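You operate a simulated robot arm through the tools that you are given. There is no shell and no other tool. Be economical: measure what you need, move in short steps, check, and stop when the job is done.

You run a simulated robot arm. Do the job below in one go: nothing can be reset, and whatever is moved stays where it is left.

JOB
Take elbow and duct off collar 5 and fit the purple tab cap.
Fine: at the low duct; cream elbow and cream duct on the tool bench, cap in the size five collar, yellow block slid over the cap; the other fittings stay. Set down upright: cream elbow, cream duct.

Only the result counts: the job must be done as asked and must still hold three seconds after the hand-in. Knocking over, shifting, dropping, spilling or breaking anything else fails it. Lids that push on must go on centred and level and be pressed home; caps that screw on are set level and turned clockwise until they are tight.

ROBOT AND FRAMES
A 6-joint arm with a two-finger parallel gripper on a trunk, on a base that drives. Base frame: it is fixed to the floor where the robot stands at the start and does not move with it; the origin is under the middle of the robot, x ahead of it, y to its left, z up. Units: cm, degrees, N and s.
Its first joint turns from -166.0 to 166.0 degrees. Places, roughly: size five collar of the low duct [50, 10, 110]; top of the tool bench [40, -100, 90]; yellow block of the low duct [50, 0, 110]; yellow elbow [50, -125, 100]; yellow tab cap [25, -125, 100]. Payload 4.1 kg.
The TCP is the grasp point between the finger pads, 2.3 cm short of the fingertips. In the tool frame z runs along the fingers and y along their closing line. The gripper opens to 9.4 cm. The fingers are 3.8 cm wide and 1 cm thick; the gripper's body (5.4 by 9.6 cm) begins 3.9 cm behind the TCP.
Orientation is that of the tool frame in the base frame, as [roll, pitch, yaw] about the fixed x, y, z axes, in that order (R = Rz(yaw) Ry(pitch) Rx(roll)). With the fingers straight down and closing along the base's y, the tool's x points along the base's -x, its y along +y and its z along -z.

CONTROLS
- The arm moves only by the tool drive_tool. Its argument "series" is a list that holds one entry, the list of rows, each a list of 7 numbers: the shift along the tool's x, y, z in units of 30 mm (1.0 is 30 mm), then the turn, a rotation vector about the tool's x, y, z in units of 6 degrees (1.0 is 6 degrees), then the finger opening in cm, from 0 to 9.4. In form: [[[dx, dy, dz, rx, ry, rz, gripper], ...]]. A call has 1 to 20 rows; each row shifts and turns the commanded pose from where the row before left it, along the tool's axes as they then stand. A call with a number of a shift or a turn outside -1 to 1 is refused whole. A row lasts 0.2 s, in which the tool goes at most 5 cm and 8.6 degrees; a call with a longer step from one row to the next is refused whole, and so is a gripper value outside its range. Where a pose cannot be reached the arm comes as near as it can. A force on the tool above 40 N (or 10 N above the force at the start of the call, whichever is more), or a blocked arm, ends the call early, and 0.2 s more pass. Each finger travels about 4.5 cm/s and halts on what it meets, pressing with about 36 N; the grip force reading is that of the motor and also rises with nothing between the fingers. The clock runs only during rows and for 0.2 s after the last one: add rows that do not move to give the fingers time. The reply holds the time, the measured pose of the TCP, the force on the tool along the base axes, the opening and the grip force, in the units named above and with some noise, with the torque about the TCP (base axes, N m) and any sound that the robot's microphone picked up.
- Cameras (640 x 400 px; columns grow to the right, rows downward): "scene" is now at [0.24, 11.54, 155.87]; the picture's right is [-0.62, -0.78, 0.00], its down [-0.57, 0.45, -0.68] and it looks along [0.54, -0.42, -0.73] (base axes); focal length 292 px, centre (320, 200). "wrist" rides on the gripper at [8.6, 1.6, -7.4] in the tool frame; the picture's right is [-0.18, 0.98, 0.00], its down [-0.58, -0.11, -0.81] and it looks along [-0.79, -0.15, 0.59] (tool axes); focal length 243 px, centre (320, 200). There is no depth. A picture from a camera that has moved, and an enlarged one, comes with that camera's place and axes in the base frame and with its lens.
- grab_frame(camera): a new picture of that camera. It takes no simulated time.
- lift_body(by): slides the trunk up (or, below 0, down) by that many cm; the arm and the scene camera ride with it, the base frame stays. It gives what a move gives, with no picture.
- base_move(legs): drives the robot by 1 to 6 legs, each [ahead, turn to the left] in cm and degrees, along the robot's own axes; the way and the turn of a leg run together, so that a leg with both is an arc; at most 150 cm and 180 degrees a leg. The arm and the cameras ride along, it lands a little off, and it stops where it bumps. It gives what a move gives.
- pan_tilt(pan, tilt): turns the head with the scene camera to pan (to the left, within 155 degrees either way) and tilt (down, from -29 to 69), counted from straight ahead of the robot. It gives what a move gives.
- close_up(camera, box): a new picture of the part [left, top, right, bottom] of that camera's present view, enlarged. It takes no simulated time.
- sign_off(): hands the job in; it is judged then, once.

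Go step by step. Nothing tells you exact positions but the pictures and the camera data: compare them with the known pose of the tool, close in by small moves and look again before you grip or let go. The budget is 120 turns and 90 pictures, counting those below and the enlarged ones. Unless the task says otherwise, let go and move clear before handing in, and close with one line.

The tools are called after ">>>" by a JSON object that holds its "fn" and its "kwargs". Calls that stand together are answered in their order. drive_tool: Moves the arm, as the interface text tells. Its arguments: {"type":"object","properties":{"series":{"type":"array","items":{"type":"array","items":{"type":"array","items":{"type":"number"}}}}},"required":["series"]} The other tools are called the same way: lift_body (by) slides the trunk up or down; base_move (legs) drives the base; pan_tilt (pan, tilt) turns the head that bears the scene camera; grab_frame (camera) takes a picture; close_up (camera, box) takes an enlarged picture of a part of a camera's view; sign_off () hands the job in.

At the start:

```text
t: 0.0
position: [37.25, -26.66, 115.11]
ee_rot: [-180.0, 0.0, 180.0]
ft_force: [0.6, -0.8, -0.5]
torque: [0.02, 0.04, 0.01]
gripper_width: 9.41
gripper_force: 0.0
trunk travel left (down, up): [-52.5, 6.5]
robot x, y, heading: [-0.14, 0.02, 0.1]
head pan, tilt: [-38.3, 46.8]
```

scene: 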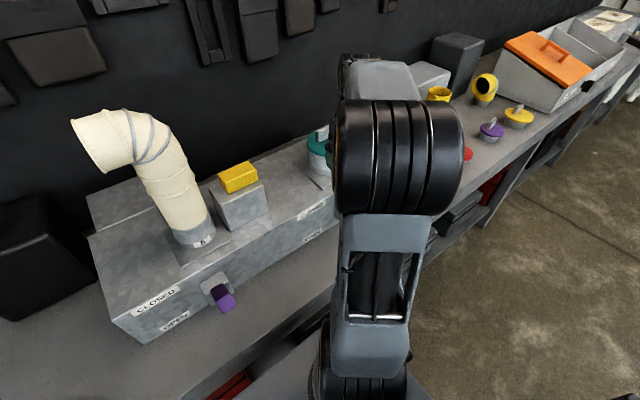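
wrist: 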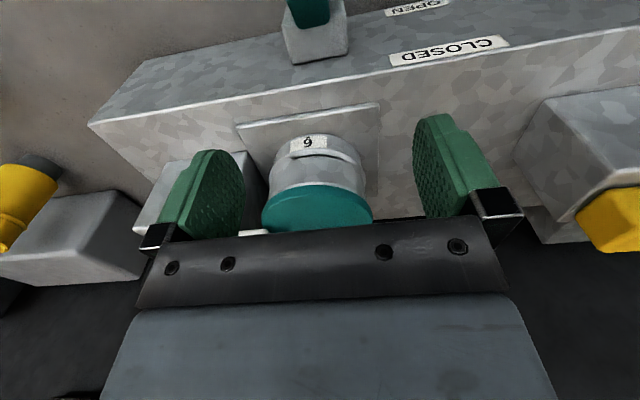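

I see the low duct with the cream duct and elbow on collar 5, a yellow block beside it, a purple handle in front, and caps on the bench to the right. I'll look more closely first.

>>> {"fn": "close_up", "kwargs": {"camera": "scene", "box": [60, 90, 340, 350]}}

>>> {"fn": "close_up", "kwargs": {"camera": "scene", "box": [400, 20, 640, 170]}}

>>> {"fn": "pan_tilt", "kwargs": {"pan": -80, "tilt": 40}}

```text
1.54 times, centred on (200, 220) of scene
camera zoom: at [0.24, 11.54, 155.87], right [-0.62, -0.78, 0.0], down [-0.57, 0.45, -0.68], along [0.54, -0.42, -0.73], focal length 449 px, centre (505, 169)
```

zoom: 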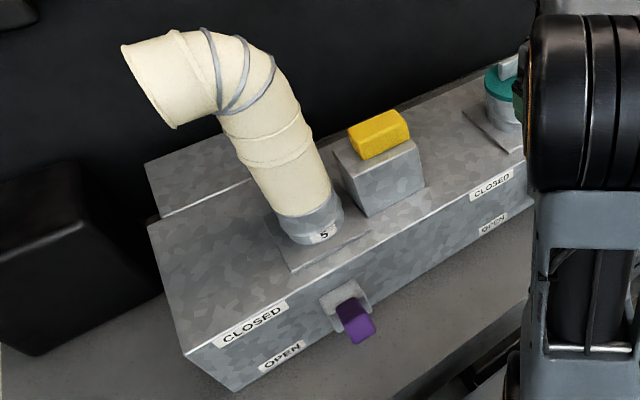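

```text
2.67 times, centred on (520, 95) of scene
camera zoom: at [0.24, 11.54, 155.87], right [-0.62, -0.78, 0.0], down [-0.57, 0.45, -0.68], along [0.54, -0.42, -0.73], focal length 778 px, centre (-213, 480)
```

zoom: 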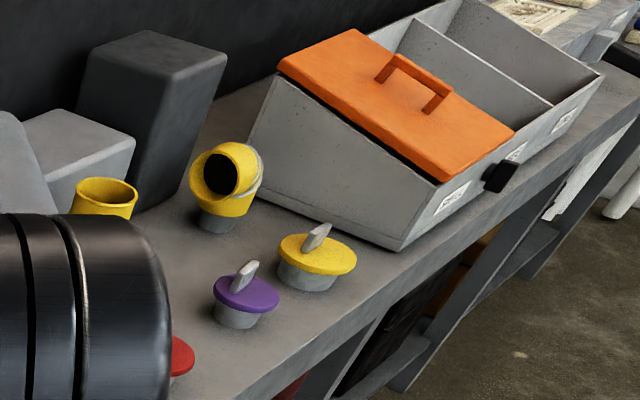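

```text
t: 1.1
position: [37.42, -26.65, 115.01]
ee_rot: [-180.0, 0.0, -180.0]
ft_force: [0.3, -0.6, -0.9]
torque: [0.0, -0.04, -0.01]
gripper_width: 9.41
gripper_force: 0.0
trunk travel left (down, up): [-52.5, 6.5]
robot x, y, heading: [-0.1, 0.13, 0.1]
head pan, tilt: [-80.0, 40.0]
```

The purple lever sits between CLOSED and OPEN labels. Now a look at the tool bench.

>>> {"fn": "grab_frame", "kwargs": {"camera": "scene"}}

>>> {"fn": "pan_tilt", "kwargs": {"pan": 0, "tilt": 45}}

>>> {"fn": "grab_frame", "kwargs": {"camera": "scene"}}

```text
85 pictures are left
camera scene: at [-4.54, 8.12, 156.85], right [-0.98, -0.17, 0.0], down [-0.11, 0.63, -0.77], along [0.13, -0.75, -0.64], focal length 292 px, centre (320, 200)
```

scene: 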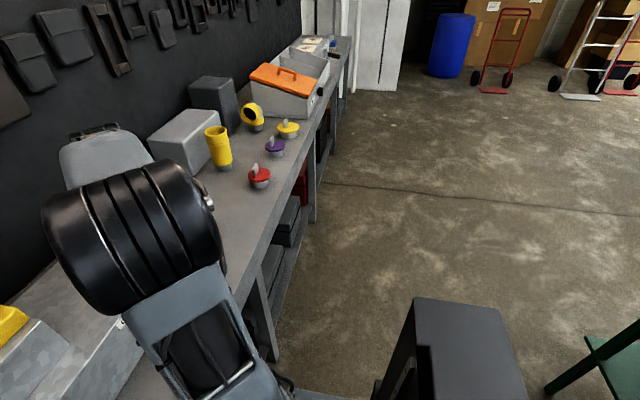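

```text
t: 2.6
position: [37.36, -26.63, 115.06]
ee_rot: [180.0, 0.0, -179.9]
ft_force: [-0.6, 0.6, -0.6]
torque: [0.0, 0.01, 0.02]
gripper_width: 9.42
gripper_force: 0.0
trunk travel left (down, up): [-52.5, 6.5]
robot x, y, heading: [-0.04, -0.12, 0.4]
head pan, tilt: [0.0, 45.0]
```

```text
84 pictures are left
camera scene: at [2.11, 16.48, 156.13], right [0.0, -1.0, 0.0], down [-0.71, 0.0, -0.71], along [0.71, 0.0, -0.71], focal length 292 px, centre (320, 200)
```

scene: 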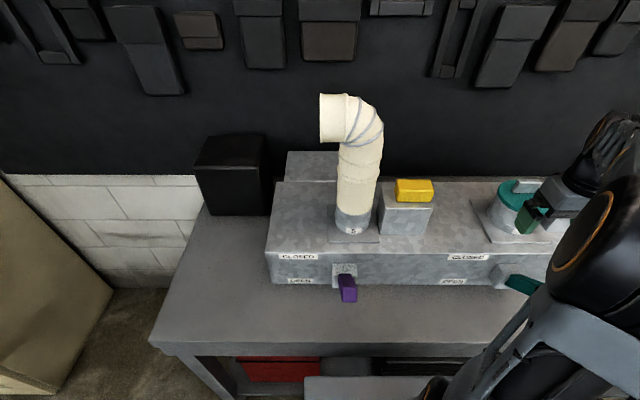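

Zooming in on the levers and the block to understand the mechanism.

>>> {"fn": "close_up", "kwargs": {"camera": "scene", "box": [260, 160, 460, 310]}}

>>> {"fn": "close_up", "kwargs": {"camera": "scene", "box": [430, 160, 630, 310]}}

```text
2.67 times, centred on (360, 235) of scene
camera zoom: at [2.11, 16.48, 156.13], right [0.0, -1.0, 0.0], down [-0.71, 0.0, -0.71], along [0.71, 0.0, -0.71], focal length 778 px, centre (213, 107)
```

zoom: 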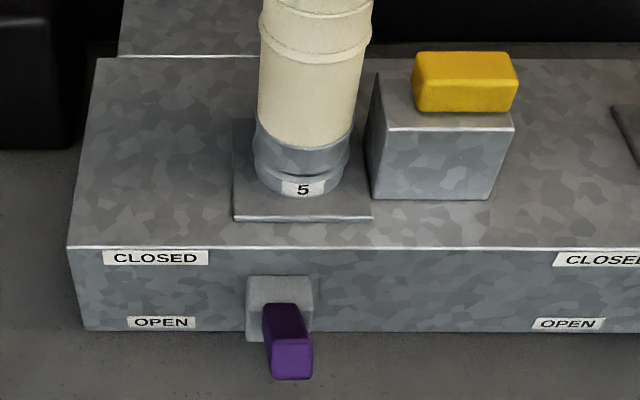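

```text
2.67 times, centred on (530, 235) of scene
camera zoom: at [2.11, 16.48, 156.13], right [0.0, -1.0, 0.0], down [-0.71, 0.0, -0.71], along [0.71, 0.0, -0.71], focal length 778 px, centre (-240, 107)
```

zoom: 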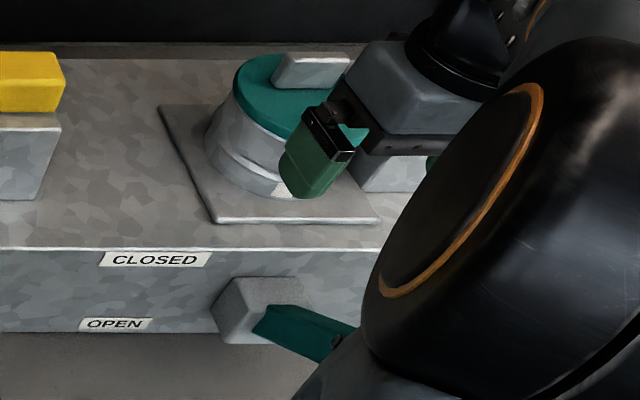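

Closer look at the elbow and duct before choosing grips.

>>> {"fn": "close_up", "kwargs": {"camera": "scene", "box": [290, 80, 450, 250]}}

>>> {"fn": "grab_frame", "kwargs": {"camera": "wrist"}}

```text
2.35 times, centred on (370, 165) of scene
camera zoom: at [2.11, 16.48, 156.13], right [0.0, -1.0, 0.0], down [-0.71, 0.0, -0.71], along [0.71, 0.0, -0.71], focal length 687 px, centre (202, 282)
```

zoom: 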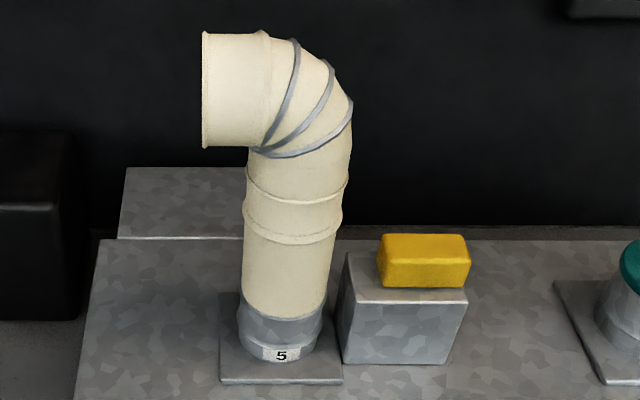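

```text
80 pictures are left
camera wrist: at [28.71, -24.93, 122.47], right [0.18, 0.98, 0.0], down [0.58, -0.11, 0.81], along [0.79, -0.15, -0.59], focal length 243 px, centre (320, 200)
```

wrist: 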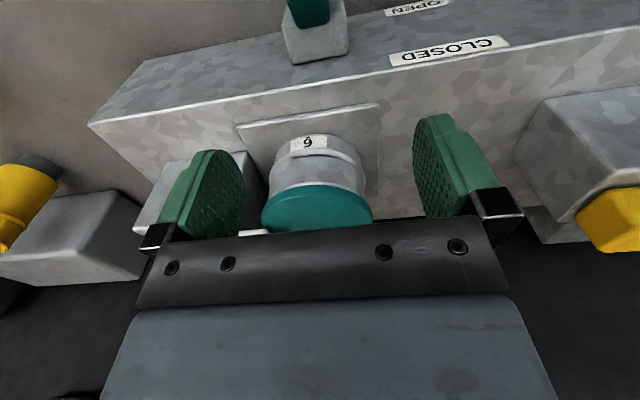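

I'll raise the trunk and bring the hand up to in front of the elbow for a good look.

>>> {"fn": "lift_body", "kwargs": {"by": 6}}

>>> {"fn": "drive_tool", "kwargs": {"series": [[[0, 0, -1, 0, 0, 0, 9.4], [0, 0, -1, 0, 0, 0, 9.4], [0, 0, -1, 0, 0, 0, 9.4], [0, 0, -1, 0, 0, 0, 9.4], [0, 1, -1, 0, 0, 0, 9.4], [0, 1, 0, 0, 0, 0, 9.4], [0, 1, 0, 0, 0, 0, 9.4], [0, 1, 0, 0, 0, 0, 9.4], [0, 1, 0, 0, 0, 0, 9.4], [0, 1, 0, 0, 0, 0, 9.4], [0, 1, 0, 0, 0, 0, 9.4], [0, 1, 0, 0, 0, 0, 9.4], [0, 1, 0, 0, 0, 0, 9.4], [0, 1, 0, 0, 0, 0, 9.4], [0, 1, 0, 0, 0, 0, 9.4], [0, 1, 0, 0, 0, 0, 9.4], [0, 1, 0, 0, 0, 0, 9.4]]]}}

>>> {"fn": "grab_frame", "kwargs": {"camera": "wrist"}}

>>> {"fn": "grab_frame", "kwargs": {"camera": "scene"}}

```text
t: 3.6
position: [37.33, -26.58, 121.07]
ee_rot: [180.0, 0.0, 179.9]
ft_force: [-0.1, 0.6, -0.4]
torque: [-0.04, 0.0, 0.01]
gripper_width: 9.41
gripper_force: 0.1
trunk travel left (down, up): [-58.5, 0.5]
robot x, y, heading: [0.45, -0.04, 0.0]
head pan, tilt: [0.0, 45.0]
```

```text
t: 7.2
position: [37.32, 12.42, 135.84]
ee_rot: [-180.0, -0.1, -180.0]
ft_force: [0.3, 1.0, -0.7]
torque: [-0.03, 0.03, 0.02]
gripper_width: 9.43
gripper_force: 0.0
trunk travel left (down, up): [-58.5, 0.5]
robot x, y, heading: [-0.06, -0.21, -0.1]
head pan, tilt: [0.0, 45.0]
```

```text
79 pictures are left
camera wrist: at [28.64, 14.23, 143.42], right [0.18, 0.98, 0.0], down [0.58, -0.11, 0.81], along [0.79, -0.15, -0.59], focal length 243 px, centre (320, 200)
```

wrist: 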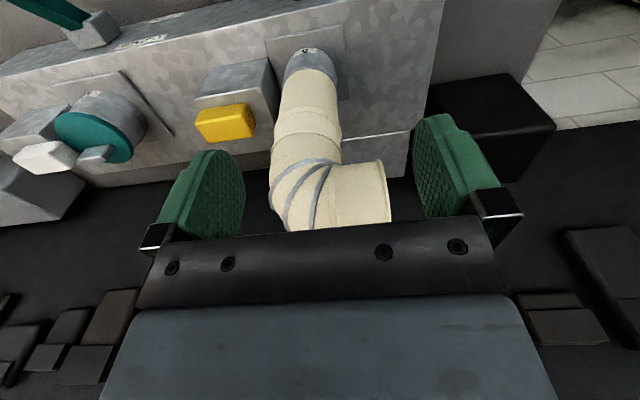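

```text
78 pictures are left
camera scene: at [2.12, 16.55, 162.12], right [0.0, -1.0, 0.0], down [-0.71, 0.0, -0.71], along [0.71, 0.0, -0.71], focal length 292 px, centre (320, 200)
```

scene: 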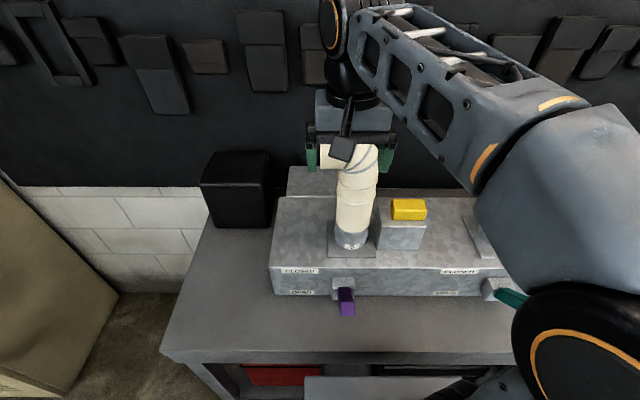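

Next I take the hand to the elbow's left, turn it so that it closes along x, and look along −y at the outlet.

>>> {"fn": "drive_tool", "kwargs": {"series": [[[0, 1, -0.5, 0, 0, 0, 9.4], [0, 1, 0, 0, 0, 0, 9.4], [0, 1, 0, 0, 0, 0, 9.4], [0, 1, 0, 0, 0, 0, 9.4], [0, 1, 0, 0, 0, 0, 9.4], [0, 1, 0, 0, 0, 0, 9.4], [-1, 0, 0, 0, 0, 0, 9.4], [-1, 0, 0, 0, 0, 0, 9.4], [-1, 0, 0, 0, 0, 0, 9.4], [-1, 0, 0, 0, 0, 0, 9.4]]]}}

>>> {"fn": "drive_tool", "kwargs": {"series": [[[0, 0, 0, 0, 0, 1, 9.4], [0, 0, 0, 0, 0, 1, 9.4], [0, 0, 0, 0, 0, 1, 9.4], [0, 0, 0, 0, 0, 1, 9.4], [0, 0, 0, 0, 0, 1, 9.4], [0, 0, 0, 0, 0, 1, 9.4], [0, 0, 0, 0, 0, 1, 9.4], [0, 0, 0, 0, 0, 1, 9.4], [0, 0, 0, 0, 0, 1, 9.4], [0, 0, 0, 0, 0, 1, 9.4], [0, 0, 0, 0, 0, 1, 9.4], [0, 0, 0, 0, 0, 1, 9.4], [0, 0, 0, 0, 0, 1, 9.4], [0, 0, 0, 0, 0, 1, 9.4], [0, 0, 0, 0, 0, 1, 9.4], [0, 0, 0, 0, 0, 0, 9.4]]]}}

>>> {"fn": "grab_frame", "kwargs": {"camera": "wrist"}}

>>> {"fn": "grab_frame", "kwargs": {"camera": "scene"}}

```text
t: 9.4
position: [48.4, 29.51, 136.98]
ee_rot: [-180.0, 0.1, 180.0]
ft_force: [-0.4, -0.8, 1.2]
torque: [0.03, -0.04, 0.0]
gripper_width: 9.37
gripper_force: 0.0
out of reach, approached as far as the arm can: row 10
trunk travel left (down, up): [-58.5, 0.5]
robot x, y, heading: [0.05, -0.22, 0.1]
head pan, tilt: [0.0, 45.0]
```

```text
t: 12.8
position: [48.38, 29.68, 136.95]
ee_rot: [-180.0, 0.0, 89.9]
ft_force: [0.4, 0.8, -0.1]
torque: [0.06, 0.0, 0.02]
gripper_width: 9.41
gripper_force: 0.1
trunk travel left (down, up): [-58.5, 0.5]
robot x, y, heading: [0.23, 0.12, 0.1]
head pan, tilt: [0.0, 45.0]
```

```text
77 pictures are left
camera wrist: at [50.11, 38.47, 144.42], right [0.98, -0.19, 0.0], down [-0.11, -0.58, 0.81], along [-0.15, -0.79, -0.59], focal length 243 px, centre (320, 200)
```

wrist: 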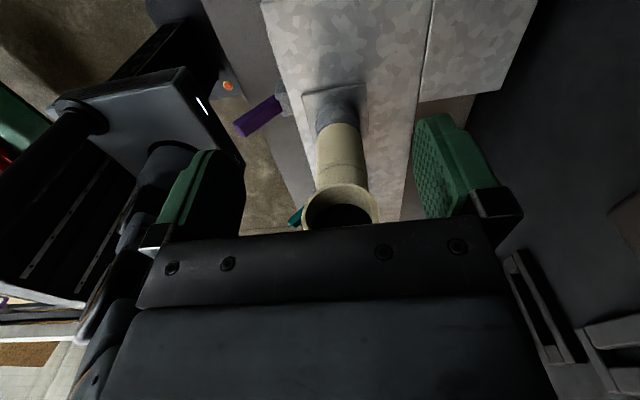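

```text
76 pictures are left
camera scene: at [2.11, 16.51, 162.13], right [0.0, -1.0, 0.0], down [-0.71, 0.0, -0.71], along [0.71, 0.0, -0.71], focal length 292 px, centre (320, 200)
```

scene: 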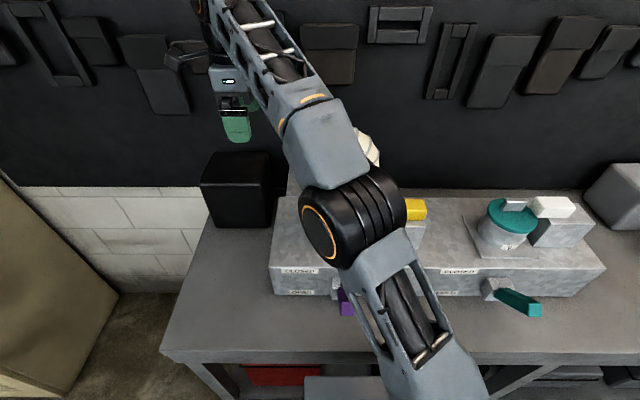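

Both levers appear to point up to CLOSED, so they stay as they are. The outlet axis is at about x 48.15, z 130. I'll lower to that height and come closer along y.

>>> {"fn": "drive_tool", "kwargs": {"series": [[[0, -0.08, 1, 0, 0, 0, 9.4], [0, 0, 1, 0, 0, 0, 9.4], [-1, 0, 0.07, 0, 0, 0, 9.4], [-0.8, 0, 0, 0, 0, 0, 9.4], [0, 0, 0, 0, 0, 0, 9.4]]]}}

>>> {"fn": "grab_frame", "kwargs": {"camera": "wrist"}}

>>> {"fn": "close_up", "kwargs": {"camera": "scene", "box": [210, 60, 450, 210]}}

```text
t: 14.0
position: [48.12, 24.28, 130.67]
ee_rot: [-179.9, 0.2, 90.0]
ft_force: [-0.1, 0.7, -0.6]
torque: [-0.01, 0.01, -0.01]
gripper_width: 9.4
gripper_force: 0.1
trunk travel left (down, up): [-58.5, 0.5]
robot x, y, heading: [0.29, -0.03, 0.1]
head pan, tilt: [0.0, 45.0]
```

```text
75 pictures are left
camera wrist: at [49.82, 33.05, 138.17], right [0.98, -0.18, 0.0], down [-0.11, -0.58, 0.81], along [-0.15, -0.79, -0.59], focal length 243 px, centre (320, 200)
```

wrist: 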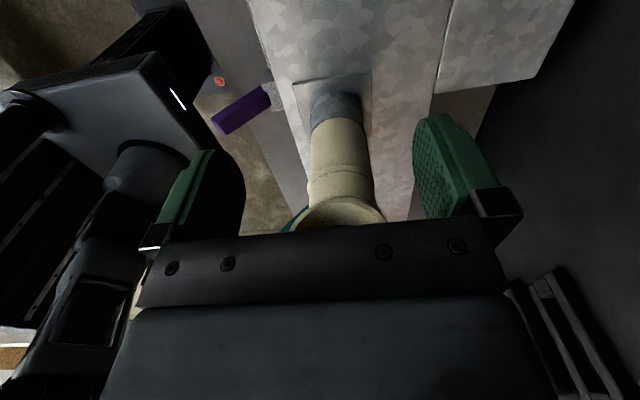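

```text
2.67 times, centred on (330, 135) of scene
camera zoom: at [2.12, 16.53, 162.12], right [0.0, -1.0, 0.0], down [-0.71, 0.0, -0.71], along [0.71, 0.0, -0.71], focal length 778 px, centre (293, 373)
```

zoom: 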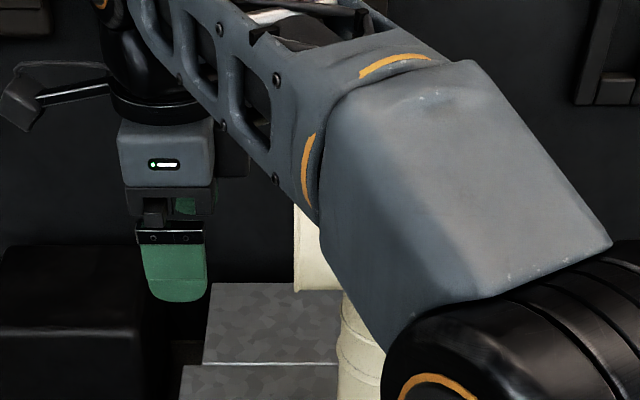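

Aligned; sliding the open fingers over the outlet slightly higher (z 131.1).

>>> {"fn": "drive_tool", "kwargs": {"series": [[[-0.5, 0.06, -0.15, 0, 0, 0, 9.4], [-0.5, 0, 0, 0, 0, 0, 9.4], [-0.5, 0, 0, 0, 0, 0, 9.4], [-0.5, 0, 0, 0, 0, 0, 9.4], [-0.5, 0, 0, 0, 0, 0, 9.4], [-0.5, 0, 0, 0, 0, 0, 9.4], [-0.5, 0, 0, 0, 0, 0, 9.4], [0, 0, 0, 0, 0, 0, 9.4]]]}}

>>> {"fn": "grab_frame", "kwargs": {"camera": "wrist"}}

>>> {"fn": "grab_frame", "kwargs": {"camera": "scene"}}

```text
t: 15.8
position: [48.29, 13.81, 131.18]
ee_rot: [180.0, 0.0, 89.9]
ft_force: [-0.3, -0.3, 0.6]
torque: [0.02, 0.03, -0.01]
gripper_width: 9.41
gripper_force: 0.2
trunk travel left (down, up): [-58.5, 0.5]
robot x, y, heading: [0.32, 0.38, -0.3]
head pan, tilt: [0.0, 45.0]
```

```text
73 pictures are left
camera wrist: at [49.96, 22.58, 138.68], right [0.98, -0.18, 0.0], down [-0.11, -0.58, 0.81], along [-0.15, -0.79, -0.59], focal length 243 px, centre (320, 200)
```

wrist: 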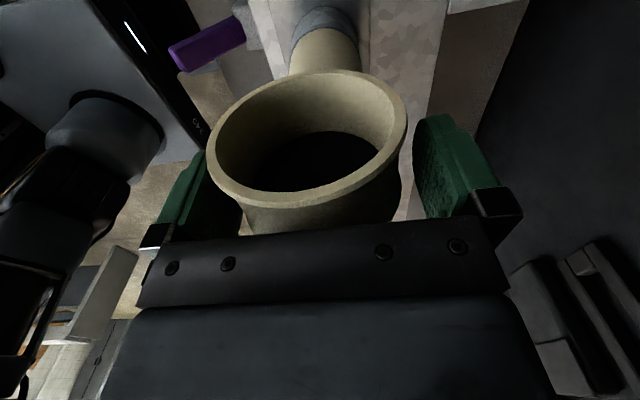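

```text
72 pictures are left
camera scene: at [2.12, 16.51, 162.13], right [0.0, -1.0, 0.0], down [-0.71, 0.0, -0.71], along [0.71, 0.0, -0.71], focal length 292 px, centre (320, 200)
```

scene: 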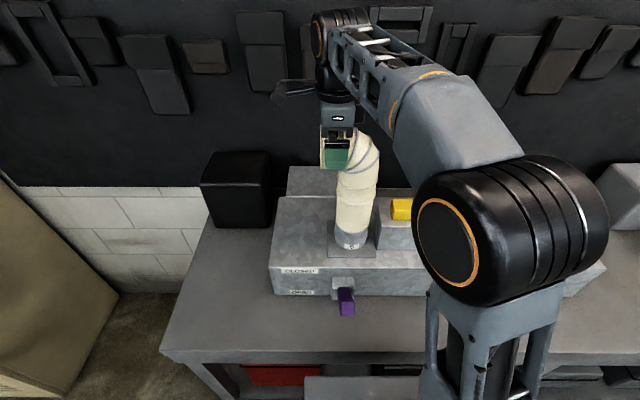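

The outlet lies between the pads, nearly centred. I nudge 0.2 cm and close.

>>> {"fn": "drive_tool", "kwargs": {"series": [[[0, -0.06, 0, 0, 0, 0, 9.4], [0, 0, 0, 0, 0, 0, 8.6], [0, 0, 0, 0, 0, 0, 8], [0, 0, 0, 0, 0, 0, 7.5], [0, 0, 0, 0, 0, 0, 7], [0, 0, 0, 0, 0, 0, 7]]]}}

```text
t: 17.2
position: [48.23, 13.81, 131.24]
ee_rot: [-180.0, 0.0, 89.9]
ft_force: [-0.3, -0.2, 0.1]
torque: [-0.01, 0.01, -0.02]
gripper_width: 7.92
gripper_force: 36.0
trunk travel left (down, up): [-58.5, 0.5]
robot x, y, heading: [0.32, 0.01, -0.1]
head pan, tilt: [0.0, 45.0]
```

Gripped at 7.9 cm. Lifting slowly.

>>> {"fn": "drive_tool", "kwargs": {"series": [[[0, 0, -0.2, 0, 0, 0, 7], [0, 0, -0.2, 0, 0, 0, 7], [0, 0, -0.2, 0, 0, 0, 7], [0, 0, -0.2, 0, 0, 0, 7], [0, 0, -0.2, 0, 0, 0, 7], [0, 0, -0.2, 0, 0, 0, 7]]]}}

>>> {"fn": "grab_frame", "kwargs": {"camera": "scene"}}

```text
t: 18.6
position: [48.14, 13.83, 134.85]
ee_rot: [-179.9, 0.0, 89.9]
ft_force: [-0.6, 0.1, -0.2]
torque: [-0.01, -0.01, -0.01]
gripper_width: 6.99
gripper_force: 0.1
trunk travel left (down, up): [-58.5, 0.5]
robot x, y, heading: [0.25, 0.48, -0.1]
head pan, tilt: [0.0, 45.0]
```

```text
71 pictures are left
camera scene: at [2.11, 16.5, 162.13], right [0.0, -1.0, 0.0], down [-0.71, 0.0, -0.71], along [0.71, 0.0, -0.71], focal length 292 px, centre (320, 200)
```

scene: 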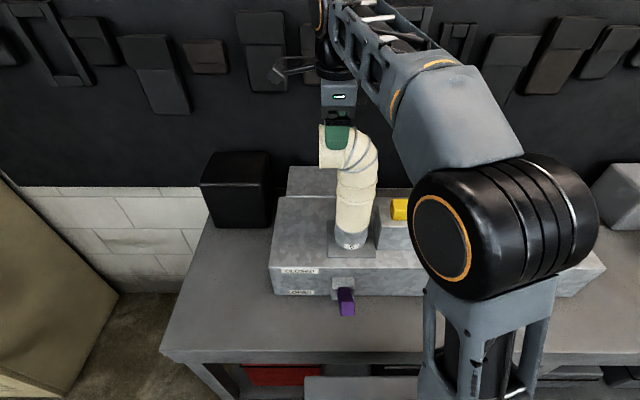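

The fingers slid off: I was gripping above the widest line. I'll open, go lower and feel for the body touching the pipe.

>>> {"fn": "drive_tool", "kwargs": {"series": [[[0, 0, 0, 0, 0, 0, 8], [0, 0, 0, 0, 0, 0, 9.4], [0, 0, 0, 0, 0, 0, 9.4], [0, 0, 0.5, 0, 0, 0, 9.4], [0, 0, 0.5, 0, 0, 0, 9.4], [0, 0, 0.3, 0, 0, 0, 9.4], [0, 0, 0.1, 0, 0, 0, 9.4], [0, 0, 0.1, 0, 0, 0, 9.4], [0, 0, 0, 0, 0, 0, 9.4]]]}}

>>> {"fn": "grab_frame", "kwargs": {"camera": "wrist"}}

>>> {"fn": "close_up", "kwargs": {"camera": "scene", "box": [280, 70, 440, 270]}}

```text
t: 20.6
position: [48.23, 13.84, 130.31]
ee_rot: [180.0, 0.0, 90.0]
ft_force: [1.3, -1.2, 0.0]
torque: [0.02, 0.02, -0.01]
gripper_width: 9.42
gripper_force: 0.1
trunk travel left (down, up): [-58.5, 0.5]
robot x, y, heading: [0.27, -0.02, 0.1]
head pan, tilt: [0.0, 45.0]
```

```text
70 pictures are left
camera wrist: at [49.85, 22.62, 137.76], right [0.98, -0.18, 0.0], down [-0.11, -0.58, 0.81], along [-0.15, -0.79, -0.59], focal length 243 px, centre (320, 200)
```

wrist: 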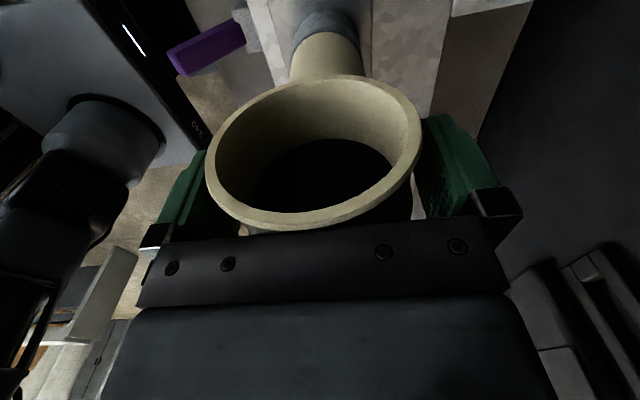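

```text
2.00 times, centred on (360, 170) of scene
camera zoom: at [2.11, 16.5, 162.13], right [0.0, -1.0, 0.0], down [-0.71, 0.0, -0.71], along [0.71, 0.0, -0.71], focal length 584 px, centre (240, 260)
```

zoom: 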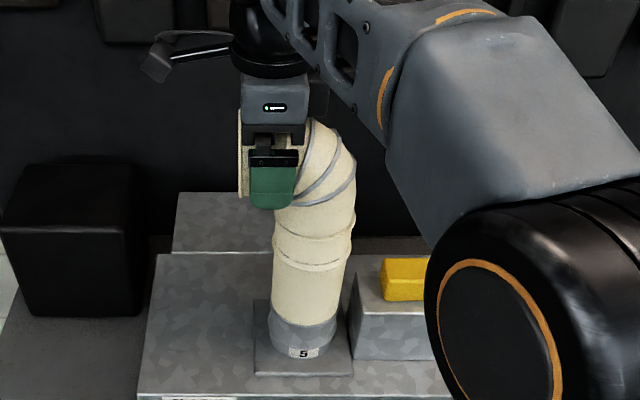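

>>> {"fn": "drive_tool", "kwargs": {"series": [[[0, 0, 0.1, 0, 0, 0, 9.4], [0, 0, 0.1, 0, 0, 0, 9.4], [0, 0, 0, 0, 0, 0, 9.4]]]}}

>>> {"fn": "drive_tool", "kwargs": {"series": [[[0, 0, 0.1, 0, 0, 0, 9.4], [0, 0, 0.1, 0, 0, 0, 9.4], [0, 0, 0, 0, 0, 0, 9.4]]]}}

```text
t: 21.4
position: [48.16, 13.92, 130.13]
ee_rot: [179.2, -0.3, 90.1]
ft_force: [2.0, 1.6, 13.4]
torque: [-0.09, 0.07, 0.01]
gripper_width: 9.39
gripper_force: 0.0
trunk travel left (down, up): [-58.5, 0.5]
robot x, y, heading: [0.03, 0.21, -0.1]
head pan, tilt: [0.0, 45.0]
stopped in row 3: the force on the tool passed its limit (the readings are from after the stop); the commanded pose is now the measured one
```

```text
t: 21.9
position: [48.34, 13.99, 130.15]
ee_rot: [178.6, -0.6, 90.2]
ft_force: [0.6, -0.1, 12.0]
torque: [-0.11, 0.04, 0.03]
gripper_width: 9.4
gripper_force: 0.0
trunk travel left (down, up): [-58.5, 0.5]
robot x, y, heading: [0.0, -0.06, -0.2]
head pan, tilt: [0.0, 45.0]
stopped in row 2: the force on the tool passed its limit (the readings are from after the stop); the commanded pose is now the measured one
```

Contact with the pipe top gives its axis at z ≈130. I level the tool, back off slightly, regrip lower, and pull a little to read the force.

>>> {"fn": "drive_tool", "kwargs": {"series": [[[0, 0, -0.06, 0.23, -0.1, 0, 9.4], [0, -0.04, 0, 0, 0, 0, 9.4], [0, 0, 0, 0, 0, 0, 8.5], [0, 0, 0, 0, 0, 0, 7.8], [0, 0, 0, 0, 0, 0, 7], [0, 0, 0, 0, 0, 0, 6.8], [0, 0, 0, 0, 0, 0, 6.8]]]}}

>>> {"fn": "drive_tool", "kwargs": {"series": [[[0, 0, -0.1, 0, 0, 0, 6], [0, 0, -0.1, 0, 0, 0, 6], [0, 0, -0.1, 0, 0, 0, 6]]]}}

```text
t: 23.6
position: [48.11, 14.05, 130.14]
ee_rot: [-179.8, 0.2, 90.1]
ft_force: [1.6, 1.2, 4.6]
torque: [0.0, -0.17, 0.02]
gripper_width: 7.87
gripper_force: 35.9
trunk travel left (down, up): [-58.5, 0.5]
robot x, y, heading: [-0.21, 0.08, 0.1]
head pan, tilt: [0.0, 45.0]
```

```text
t: 24.4
position: [48.23, 14.05, 131.04]
ee_rot: [-179.8, 0.3, 90.0]
ft_force: [-0.7, 0.0, -2.4]
torque: [0.06, -0.02, -0.01]
gripper_width: 7.9
gripper_force: 36.1
trunk travel left (down, up): [-58.5, 0.5]
robot x, y, heading: [-0.36, 0.11, 0.1]
head pan, tilt: [0.0, 45.0]
```

>>> {"fn": "close_up", "kwargs": {"camera": "scene", "box": [280, 70, 440, 270]}}

>>> {"fn": "grab_frame", "kwargs": {"camera": "wrist"}}

```text
2.00 times, centred on (360, 170) of scene
camera zoom: at [2.12, 16.51, 162.12], right [0.0, -1.0, 0.0], down [-0.71, 0.0, -0.71], along [0.71, 0.0, -0.71], focal length 584 px, centre (240, 260)
```

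zoom: 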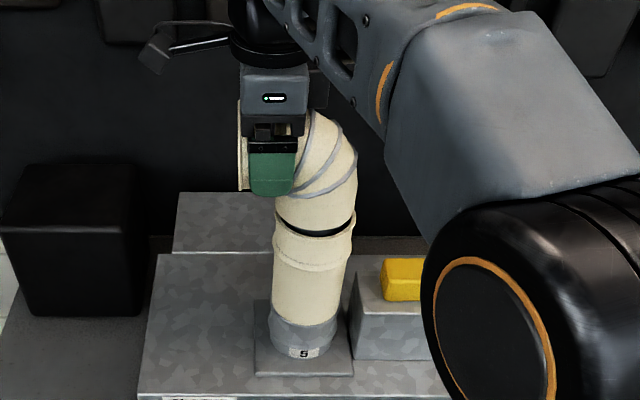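

```text
67 pictures are left
camera wrist: at [49.9, 22.74, 138.54], right [0.98, -0.18, 0.0], down [-0.1, -0.58, 0.81], along [-0.15, -0.79, -0.59], focal length 243 px, centre (320, 200)
```

wrist: 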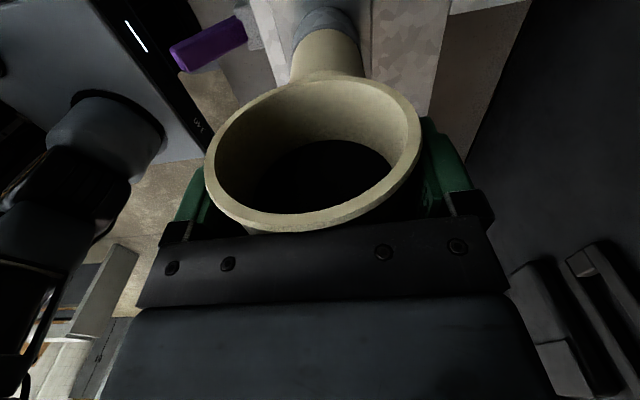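

It's coming off cleanly at the upper bead. Continuing up and then back over toward the robot.

>>> {"fn": "drive_tool", "kwargs": {"series": [[[0, 0, -0.2, 0, 0, 0, 6], [0, 0, -0.3, 0, 0, 0, 6], [0, 0, -0.3, 0, 0, 0, 6], [0, 0, -0.3, 0, 0, 0, 6], [0, 0, -0.3, 0, 0, 0, 6], [0, 0, -0.3, 0, 0, 0, 6], [0, 0, -0.2, 0, 0, 0, 6], [0, 0, 0, 0, 0, 0, 6]]]}}

>>> {"fn": "close_up", "kwargs": {"camera": "scene", "box": [280, 70, 440, 270]}}

```text
t: 26.1
position: [48.36, 14.03, 136.87]
ee_rot: [-179.9, 0.2, 90.1]
ft_force: [-0.9, 0.4, -2.4]
torque: [0.08, 0.0, -0.01]
gripper_width: 7.9
gripper_force: 35.8
trunk travel left (down, up): [-58.5, 0.5]
robot x, y, heading: [0.27, -0.15, -0.0]
head pan, tilt: [0.0, 45.0]
```

```text
2.00 times, centred on (360, 170) of scene
camera zoom: at [2.13, 16.51, 162.13], right [0.0, -1.0, 0.0], down [-0.71, 0.0, -0.71], along [0.71, 0.0, -0.71], focal length 584 px, centre (240, 260)
```

zoom: 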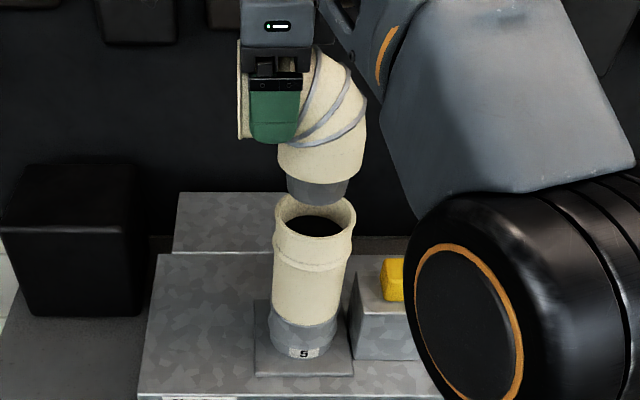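

Elbow is free with its grey spigot. Retract over toward the robot, then drive to the tool bench (right 90°, 105 cm ahead, left 90°).

>>> {"fn": "drive_tool", "kwargs": {"series": [[[0, -0.6, 0, 0, 0, 0, 6], [0, -0.8, 0, 0, 0, 0, 6], [0, -0.8, 0, 0, 0, 0, 6], [0, -0.8, 0, 0, 0, 0, 6]]]}}

>>> {"fn": "base_move", "kwargs": {"legs": [[0, -90], [105, 0], [0, 90]]}}

>>> {"fn": "pan_tilt", "kwargs": {"pan": 0, "tilt": 50}}

>>> {"fn": "grab_frame", "kwargs": {"camera": "scene"}}

```text
t: 27.1
position: [39.19, 13.97, 136.86]
ee_rot: [-179.8, 0.3, 90.1]
ft_force: [-0.2, 1.0, -1.6]
torque: [0.02, -0.02, 0.0]
gripper_width: 7.88
gripper_force: 36.3
trunk travel left (down, up): [-58.5, 0.5]
robot x, y, heading: [0.14, 0.08, -0.0]
head pan, tilt: [0.0, 45.0]
```

```text
t: 29.4
position: [37.31, -8.59, 136.76]
ee_rot: [-179.7, 0.2, 56.4]
ft_force: [-0.7, 0.8, -0.9]
torque: [0.05, -0.05, 0.03]
gripper_width: 7.87
gripper_force: 35.8
trunk travel left (down, up): [-58.5, 0.5]
robot x, y, heading: [-3.17, 1.14, -25.4]
head pan, tilt: [0.0, 45.0]
stopped in leg 1: the robot was blocked; the commanded pose is now the measured one
```

```text
t: 30.0
position: [37.44, -8.42, 136.74]
ee_rot: [-179.8, 0.3, 56.4]
ft_force: [-0.9, 0.1, -2.0]
torque: [0.04, -0.02, 0.04]
gripper_width: 7.88
gripper_force: 35.6
trunk travel left (down, up): [-58.5, 0.5]
robot x, y, heading: [-3.35, 1.07, -24.7]
head pan, tilt: [0.0, 50.0]
```

```text
65 pictures are left
camera scene: at [5.25, 15.28, 161.44], right [-0.42, -0.91, 0.0], down [-0.69, 0.32, -0.64], along [0.58, -0.27, -0.77], focal length 292 px, centre (320, 200)
```

scene: 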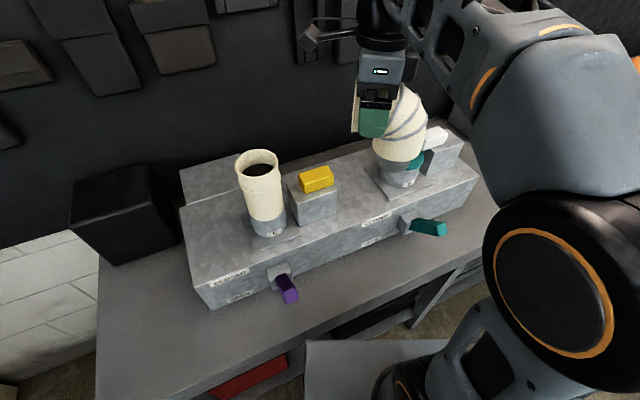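

The base corner met the bench while turning. I look around at the floor before backing off.

>>> {"fn": "pan_tilt", "kwargs": {"pan": -85, "tilt": 60}}

>>> {"fn": "grab_frame", "kwargs": {"camera": "scene"}}

>>> {"fn": "pan_tilt", "kwargs": {"pan": -130, "tilt": 55}}

>>> {"fn": "grab_frame", "kwargs": {"camera": "scene"}}

```text
t: 31.6
position: [37.44, -8.44, 136.8]
ee_rot: [-179.8, 0.3, 56.4]
ft_force: [-0.2, -0.2, -1.6]
torque: [0.04, -0.05, -0.02]
gripper_width: 7.88
gripper_force: 35.5
trunk travel left (down, up): [-58.5, 0.5]
robot x, y, heading: [-3.23, 0.9, -25.1]
head pan, tilt: [-85.0, 60.0]
```

```text
64 pictures are left
camera scene: at [-4.0, 12.32, 160.18], right [-0.94, 0.34, 0.0], down [0.3, 0.81, -0.5], along [-0.17, -0.47, -0.87], focal length 292 px, centre (320, 200)
```

scene: 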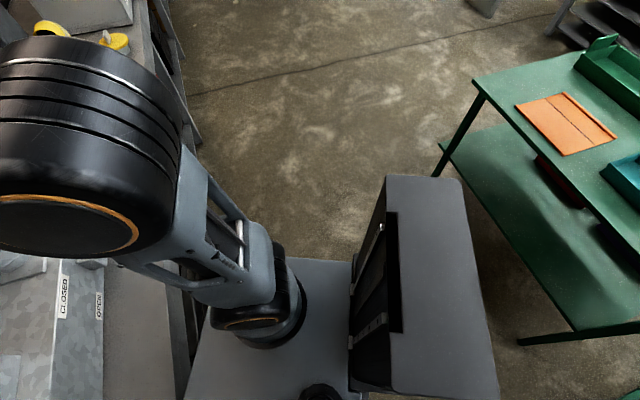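

```text
t: 32.8
position: [37.35, -8.4, 136.8]
ee_rot: [-179.8, 0.2, 56.4]
ft_force: [0.4, -0.2, -2.4]
torque: [0.07, 0.01, 0.01]
gripper_width: 7.9
gripper_force: 35.6
trunk travel left (down, up): [-58.5, 0.5]
robot x, y, heading: [-3.53, 0.91, -25.1]
head pan, tilt: [-130.0, 55.0]
```

```text
63 pictures are left
camera scene: at [-8.25, 15.53, 160.78], right [-0.42, 0.91, 0.0], down [0.74, 0.35, -0.57], along [-0.52, -0.24, -0.82], focal length 292 px, centre (320, 200)
```

scene: 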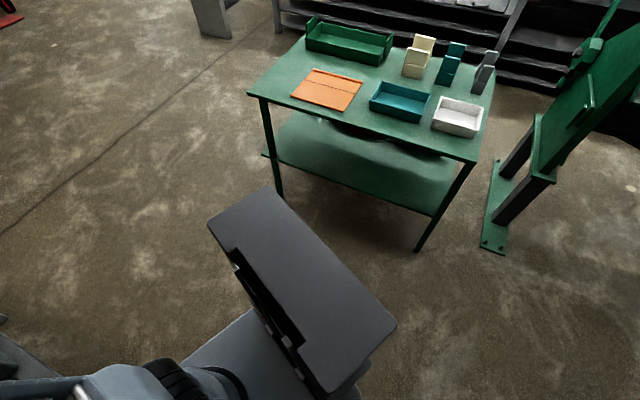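

That dark slab is the robot's own body; there's free floor behind. I back off 25 cm, turn, drive along, and turn back in toward the tool bench.

>>> {"fn": "base_move", "kwargs": {"legs": [[-25, 0], [0, -65], [115, 0], [0, 90]]}}

>>> {"fn": "pan_tilt", "kwargs": {"pan": 0, "tilt": 45}}

>>> {"fn": "grab_frame", "kwargs": {"camera": "scene"}}

```text
t: 46.7
position: [16.66, -93.23, 136.8]
ee_rot: [-179.8, 0.2, 83.2]
ft_force: [-0.8, 0.3, -2.1]
torque: [0.08, 0.0, 0.04]
gripper_width: 7.87
gripper_force: 36.2
trunk travel left (down, up): [-58.5, 0.5]
robot x, y, heading: [-23.94, -102.9, 1.7]
head pan, tilt: [-130.0, 55.0]
```

```text
t: 48.8
position: [16.62, -93.44, 136.74]
ee_rot: [-179.8, 0.2, 83.1]
ft_force: [0.3, 0.7, -2.9]
torque: [0.06, 0.02, 0.0]
gripper_width: 7.87
gripper_force: 35.5
trunk travel left (down, up): [-58.5, 0.5]
robot x, y, heading: [-23.91, -103.36, 1.5]
head pan, tilt: [0.0, 45.0]
```

```text
62 pictures are left
camera scene: at [-22.36, -86.6, 162.13], right [0.03, -1.0, 0.0], down [-0.71, -0.02, -0.71], along [0.71, 0.02, -0.71], focal length 292 px, centre (320, 200)
```

scene: 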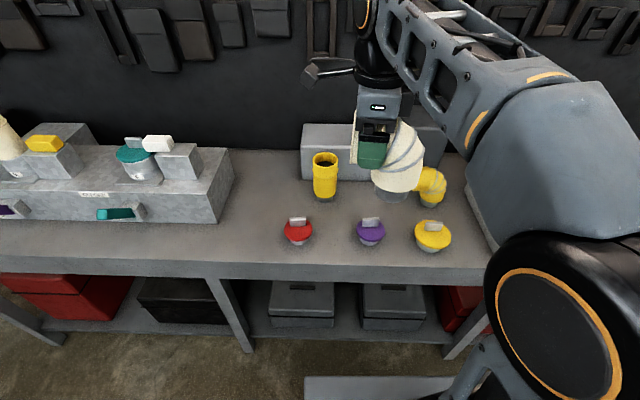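

Bench objects: red (34,-78), purple (34.5,-101), yellow cap (33,-120), yellow duct (53,-86), yellow elbow (50,-123). I'll set the cream elbow at about (52,-104.5), and the duct later near (43,-91). Driving in.

>>> {"fn": "base_move", "kwargs": {"legs": [[22, 0]]}}

>>> {"fn": "grab_frame", "kwargs": {"camera": "scene"}}

```text
t: 50.5
position: [38.85, -92.69, 136.81]
ee_rot: [-179.7, 0.2, 82.9]
ft_force: [0.5, 0.4, -2.2]
torque: [0.04, -0.01, 0.04]
gripper_width: 7.87
gripper_force: 36.1
trunk travel left (down, up): [-58.5, 0.5]
robot x, y, heading: [-2.37, -102.69, 1.4]
head pan, tilt: [0.0, 45.0]
```

```text
61 pictures are left
camera scene: at [-0.25, -86.0, 162.12], right [0.03, -1.0, 0.0], down [-0.71, -0.02, -0.71], along [0.71, 0.02, -0.71], focal length 292 px, centre (320, 200)
```

scene: 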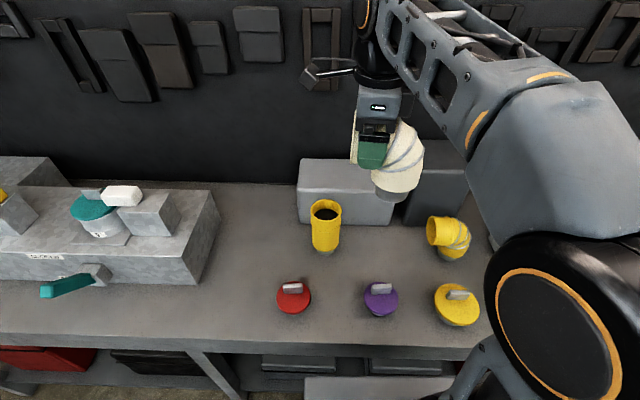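

>>> {"fn": "drive_tool", "kwargs": {"series": [[[-0.353, 0.833, 0, 0, 0, 0, 6], [-0.353, 0.833, 0, 0, 0, 0, 6], [-0.353, 0.833, 0, 0, 0, 0, 6], [-0.353, 0.833, 0, 0, 0, 0, 6], [-0.353, 0.833, 0, 0, 0, 0, 6], [0, 0, 0, 0, 0, 0, 6]]]}}

>>> {"fn": "lift_body", "kwargs": {"by": -23}}

>>> {"fn": "grab_frame", "kwargs": {"camera": "scene"}}

>>> {"fn": "grab_frame", "kwargs": {"camera": "wrist"}}

```text
t: 51.9
position: [50.52, -99.63, 136.76]
ee_rot: [-179.7, 0.2, 83.0]
ft_force: [-0.1, 0.0, -1.9]
torque: [0.06, -0.01, 0.0]
gripper_width: 7.9
gripper_force: 35.9
trunk travel left (down, up): [-58.5, 0.5]
robot x, y, heading: [-1.91, -102.55, 1.5]
head pan, tilt: [0.0, 45.0]
```

```text
t: 54.3
position: [50.45, -99.64, 113.81]
ee_rot: [-179.7, 0.3, 83.0]
ft_force: [-0.5, 0.3, -1.3]
torque: [0.07, 0.03, -0.01]
gripper_width: 7.87
gripper_force: 35.9
trunk travel left (down, up): [-35.5, 23.5]
robot x, y, heading: [-2.01, -102.66, 1.6]
head pan, tilt: [0.0, 45.0]
```

```text
60 pictures are left
camera scene: at [-0.36, -86.01, 139.13], right [0.03, -1.0, 0.0], down [-0.71, -0.02, -0.71], along [0.71, 0.02, -0.71], focal length 292 px, centre (320, 200)
```

scene: 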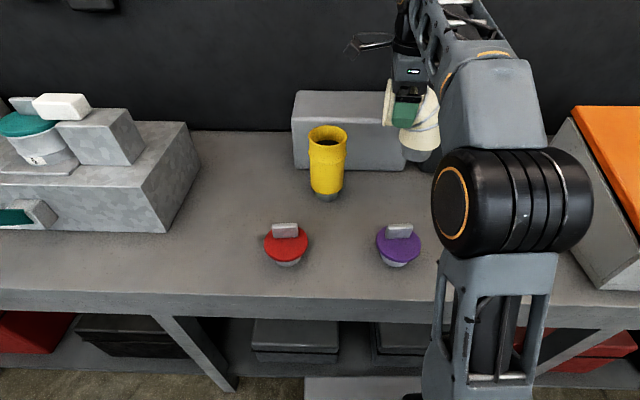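

```text
59 pictures are left
camera wrist: at [53.17, -91.14, 121.15], right [0.95, -0.3, 0.0], down [-0.18, -0.56, 0.81], along [-0.25, -0.77, -0.59], focal length 243 px, centre (320, 200)
```

wrist: 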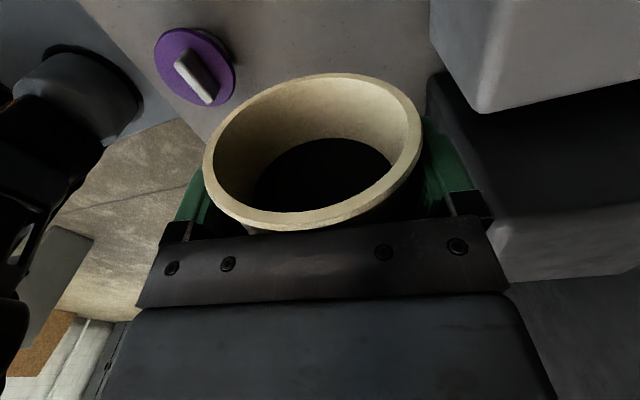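

Descending; first fast to z≈103, then slowly until contact.

>>> {"fn": "drive_tool", "kwargs": {"series": [[[0, 0, 0.9, 0, 0, 0, 6], [0, 0, 0.9, 0, 0, 0, 6], [0, 0, 0.9, 0, 0, 0, 6], [0, 0, 0.9, 0, 0, 0, 6], [0, 0, 0.4, 0, 0, 0, 6], [0, 0, 0, 0, 0, 0, 6]]]}}

>>> {"fn": "drive_tool", "kwargs": {"series": [[[0, 0, 0.1, 0, 0, 0, 6], [0, 0, 0.1, 0, 0, 0, 6], [0, 0, 0.1, 0, 0, 0, 6], [0, 0, 0.1, 0, 0, 0, 6], [0, 0, 0.1, 0, 0, 0, 6], [0, 0, 0.1, 0, 0, 0, 6], [0, 0, 0.1, 0, 0, 0, 6], [0, 0, 0.1, 0, 0, 0, 6]]]}}

>>> {"fn": "close_up", "kwargs": {"camera": "scene", "box": [300, 60, 460, 260]}}

```text
t: 55.7
position: [50.51, -99.64, 101.48]
ee_rot: [-179.8, 0.2, 83.0]
ft_force: [-0.4, 0.4, -1.2]
torque: [0.08, -0.04, -0.03]
gripper_width: 7.88
gripper_force: 35.9
trunk travel left (down, up): [-35.5, 23.5]
robot x, y, heading: [-2.34, -102.48, 1.4]
head pan, tilt: [0.0, 45.0]
```

```text
t: 57.5
position: [50.32, -99.73, 99.32]
ee_rot: [-179.9, 0.1, 83.0]
ft_force: [0.2, 0.8, -1.6]
torque: [0.06, 0.02, -0.04]
gripper_width: 7.92
gripper_force: 35.9
trunk travel left (down, up): [-35.5, 23.5]
robot x, y, heading: [-2.24, -102.75, 1.6]
head pan, tilt: [0.0, 45.0]
```

```text
2.00 times, centred on (380, 160) of scene
camera zoom: at [-0.35, -86.01, 139.13], right [0.03, -1.0, 0.0], down [-0.71, -0.02, -0.71], along [0.71, 0.02, -0.71], focal length 584 px, centre (200, 280)
```

zoom: 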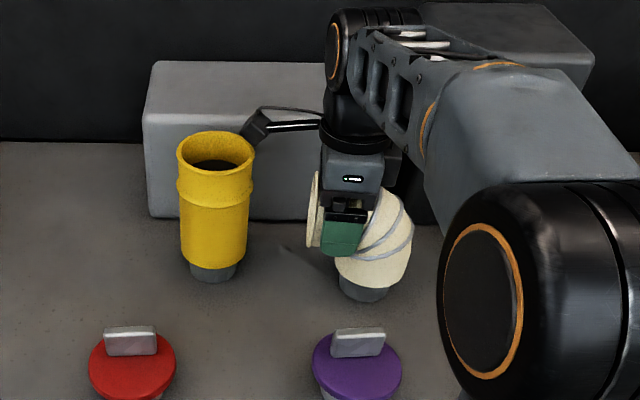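

Close above the bench. Continuing down in small steps.

>>> {"fn": "drive_tool", "kwargs": {"series": [[[0, 0, 0.05, 0, 0, 0, 6], [0, 0, 0.05, 0, 0, 0, 6], [0, 0, 0.05, 0, 0, 0, 6], [0, 0, 0.05, 0, 0, 0, 6], [0, 0, 0.05, 0, 0, 0, 6], [0, 0, 0.05, 0, 0, 0, 6], [0, 0, 0.05, 0, 0, 0, 6]]]}}

```text
t: 59.1
position: [50.32, -99.57, 98.71]
ee_rot: [179.7, 0.1, 83.0]
ft_force: [4.7, 2.6, 31.6]
torque: [-0.55, -0.21, 0.14]
gripper_width: 7.9
gripper_force: 36.2
trunk travel left (down, up): [-35.5, 23.5]
robot x, y, heading: [-2.24, -102.84, 1.6]
head pan, tilt: [0.0, 45.0]
```

Contact. I relieve the pressure and let go.

>>> {"fn": "drive_tool", "kwargs": {"series": [[[0, 0, -0.1, 0, 0, 0, 6], [0, 0, 0, 0, 0, 0, 6]]]}}

>>> {"fn": "drive_tool", "kwargs": {"series": [[[0, 0, 0, 0, 0, 0, 8], [0, 0, 0, 0, 0, 0, 8.6], [0, 0, 0, 0, 0, 0, 9.2], [0, 0, 0, 0, 0, 0, 9.4], [0, 0, 0, 0, 0, 0, 9.4]]]}}

>>> {"fn": "grab_frame", "kwargs": {"camera": "wrist"}}

```text
t: 59.7
position: [50.4, -99.69, 98.66]
ee_rot: [-179.9, 0.2, 83.0]
ft_force: [8.4, 3.4, 21.8]
torque: [-0.18, -1.1, 0.25]
gripper_width: 7.91
gripper_force: 36.2
trunk travel left (down, up): [-35.5, 23.5]
robot x, y, heading: [-2.26, -102.87, 1.7]
head pan, tilt: [0.0, 45.0]
```

```text
t: 60.9
position: [50.31, -99.61, 98.55]
ee_rot: [-179.8, 0.2, 83.0]
ft_force: [2.5, 3.9, 22.0]
torque: [-0.06, 0.07, -0.01]
gripper_width: 9.4
gripper_force: 0.0
trunk travel left (down, up): [-35.5, 23.5]
robot x, y, heading: [-2.04, -102.75, 1.6]
head pan, tilt: [0.0, 45.0]
```

```text
57 pictures are left
camera wrist: at [52.98, -91.14, 106.06], right [0.95, -0.3, 0.0], down [-0.18, -0.56, 0.81], along [-0.25, -0.77, -0.59], focal length 243 px, centre (320, 200)
```

wrist: 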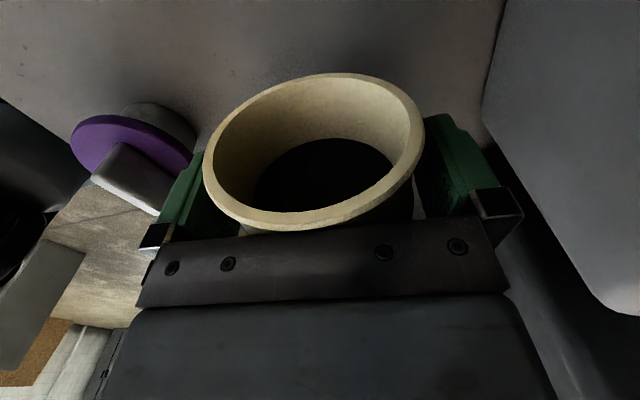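

Elbow stands by itself. Going straight up.

>>> {"fn": "drive_tool", "kwargs": {"series": [[[0, 0, -0.2, 0, 0, 0, 9.4], [0, 0, -0.4, 0, 0, 0, 9.4], [0, 0, -0.8, 0, 0, 0, 9.4], [0, 0, -1, 0, 0, 0, 9.4], [0, 0, -1, 0, 0, 0, 9.4], [0, 0, -1, 0, 0, 0, 9.4], [0, 0, -1, 0, 0, 0, 9.4], [0, 0, 0, 0, 0, 0, 9.4]]]}}

>>> {"fn": "lift_body", "kwargs": {"by": 10}}

>>> {"fn": "grab_frame", "kwargs": {"camera": "scene"}}

```text
t: 62.7
position: [50.23, -99.63, 114.87]
ee_rot: [-179.8, 0.2, 83.0]
ft_force: [-0.1, -0.2, 0.9]
torque: [0.0, 0.02, 0.02]
gripper_width: 9.4
gripper_force: 0.0
trunk travel left (down, up): [-35.5, 23.5]
robot x, y, heading: [-2.06, -102.97, 1.5]
head pan, tilt: [0.0, 45.0]
```

```text
t: 64.0
position: [50.39, -99.57, 124.73]
ee_rot: [-179.7, 0.2, 83.0]
ft_force: [-0.1, 0.1, -0.3]
torque: [-0.01, -0.01, 0.0]
gripper_width: 9.4
gripper_force: 0.1
trunk travel left (down, up): [-45.5, 13.5]
robot x, y, heading: [-1.83, -103.16, 1.4]
head pan, tilt: [0.0, 45.0]
```

```text
56 pictures are left
camera scene: at [-0.36, -86.0, 149.12], right [0.03, -1.0, 0.0], down [-0.71, -0.02, -0.71], along [0.71, 0.02, -0.71], focal length 292 px, centre (320, 200)
```

scene: 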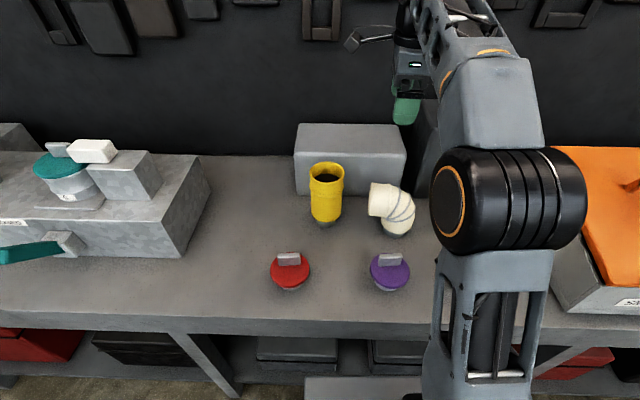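

Elbow stands well at about (49,-104.5). Retract, raise, and drive back to the low duct.

>>> {"fn": "drive_tool", "kwargs": {"series": [[[0, -1, 0, 0, 0, 0, 9.4], [0, -1, 0, 0, 0, 0, 9.4], [0, -1, 0, 0, 0, 0, 9.4], [0, -1, 0, 0, 0, 0, 9.4], [0, 0, 0, 0, 0, 0, 9.4]]]}}

>>> {"fn": "lift_body", "kwargs": {"by": 10}}

>>> {"fn": "base_move", "kwargs": {"legs": [[-24, 0], [0, 88.5], [103, 0], [0, -90]]}}

```text
t: 65.2
position: [38.46, -98.23, 124.88]
ee_rot: [-179.7, 0.2, 83.0]
ft_force: [0.5, -0.2, 0.0]
torque: [-0.01, -0.02, -0.04]
gripper_width: 9.39
gripper_force: 0.0
trunk travel left (down, up): [-45.5, 13.5]
robot x, y, heading: [-1.94, -102.83, 1.6]
head pan, tilt: [0.0, 45.0]
```

```text
t: 66.5
position: [38.54, -98.2, 134.85]
ee_rot: [-179.7, 0.2, 83.0]
ft_force: [-1.0, -0.7, 0.6]
torque: [0.01, 0.01, 0.03]
gripper_width: 9.39
gripper_force: 0.1
trunk travel left (down, up): [-55.5, 3.5]
robot x, y, heading: [-2.22, -102.76, 1.3]
head pan, tilt: [0.0, 45.0]
```

```text
t: 80.9
position: [12.42, 3.37, 134.91]
ee_rot: [-179.9, 0.3, 82.6]
ft_force: [0.9, 0.2, -0.2]
torque: [0.03, 0.04, 0.03]
gripper_width: 9.41
gripper_force: 0.0
trunk travel left (down, up): [-55.5, 3.5]
robot x, y, heading: [-28.24, -1.1, 1.0]
head pan, tilt: [0.0, 45.0]
```

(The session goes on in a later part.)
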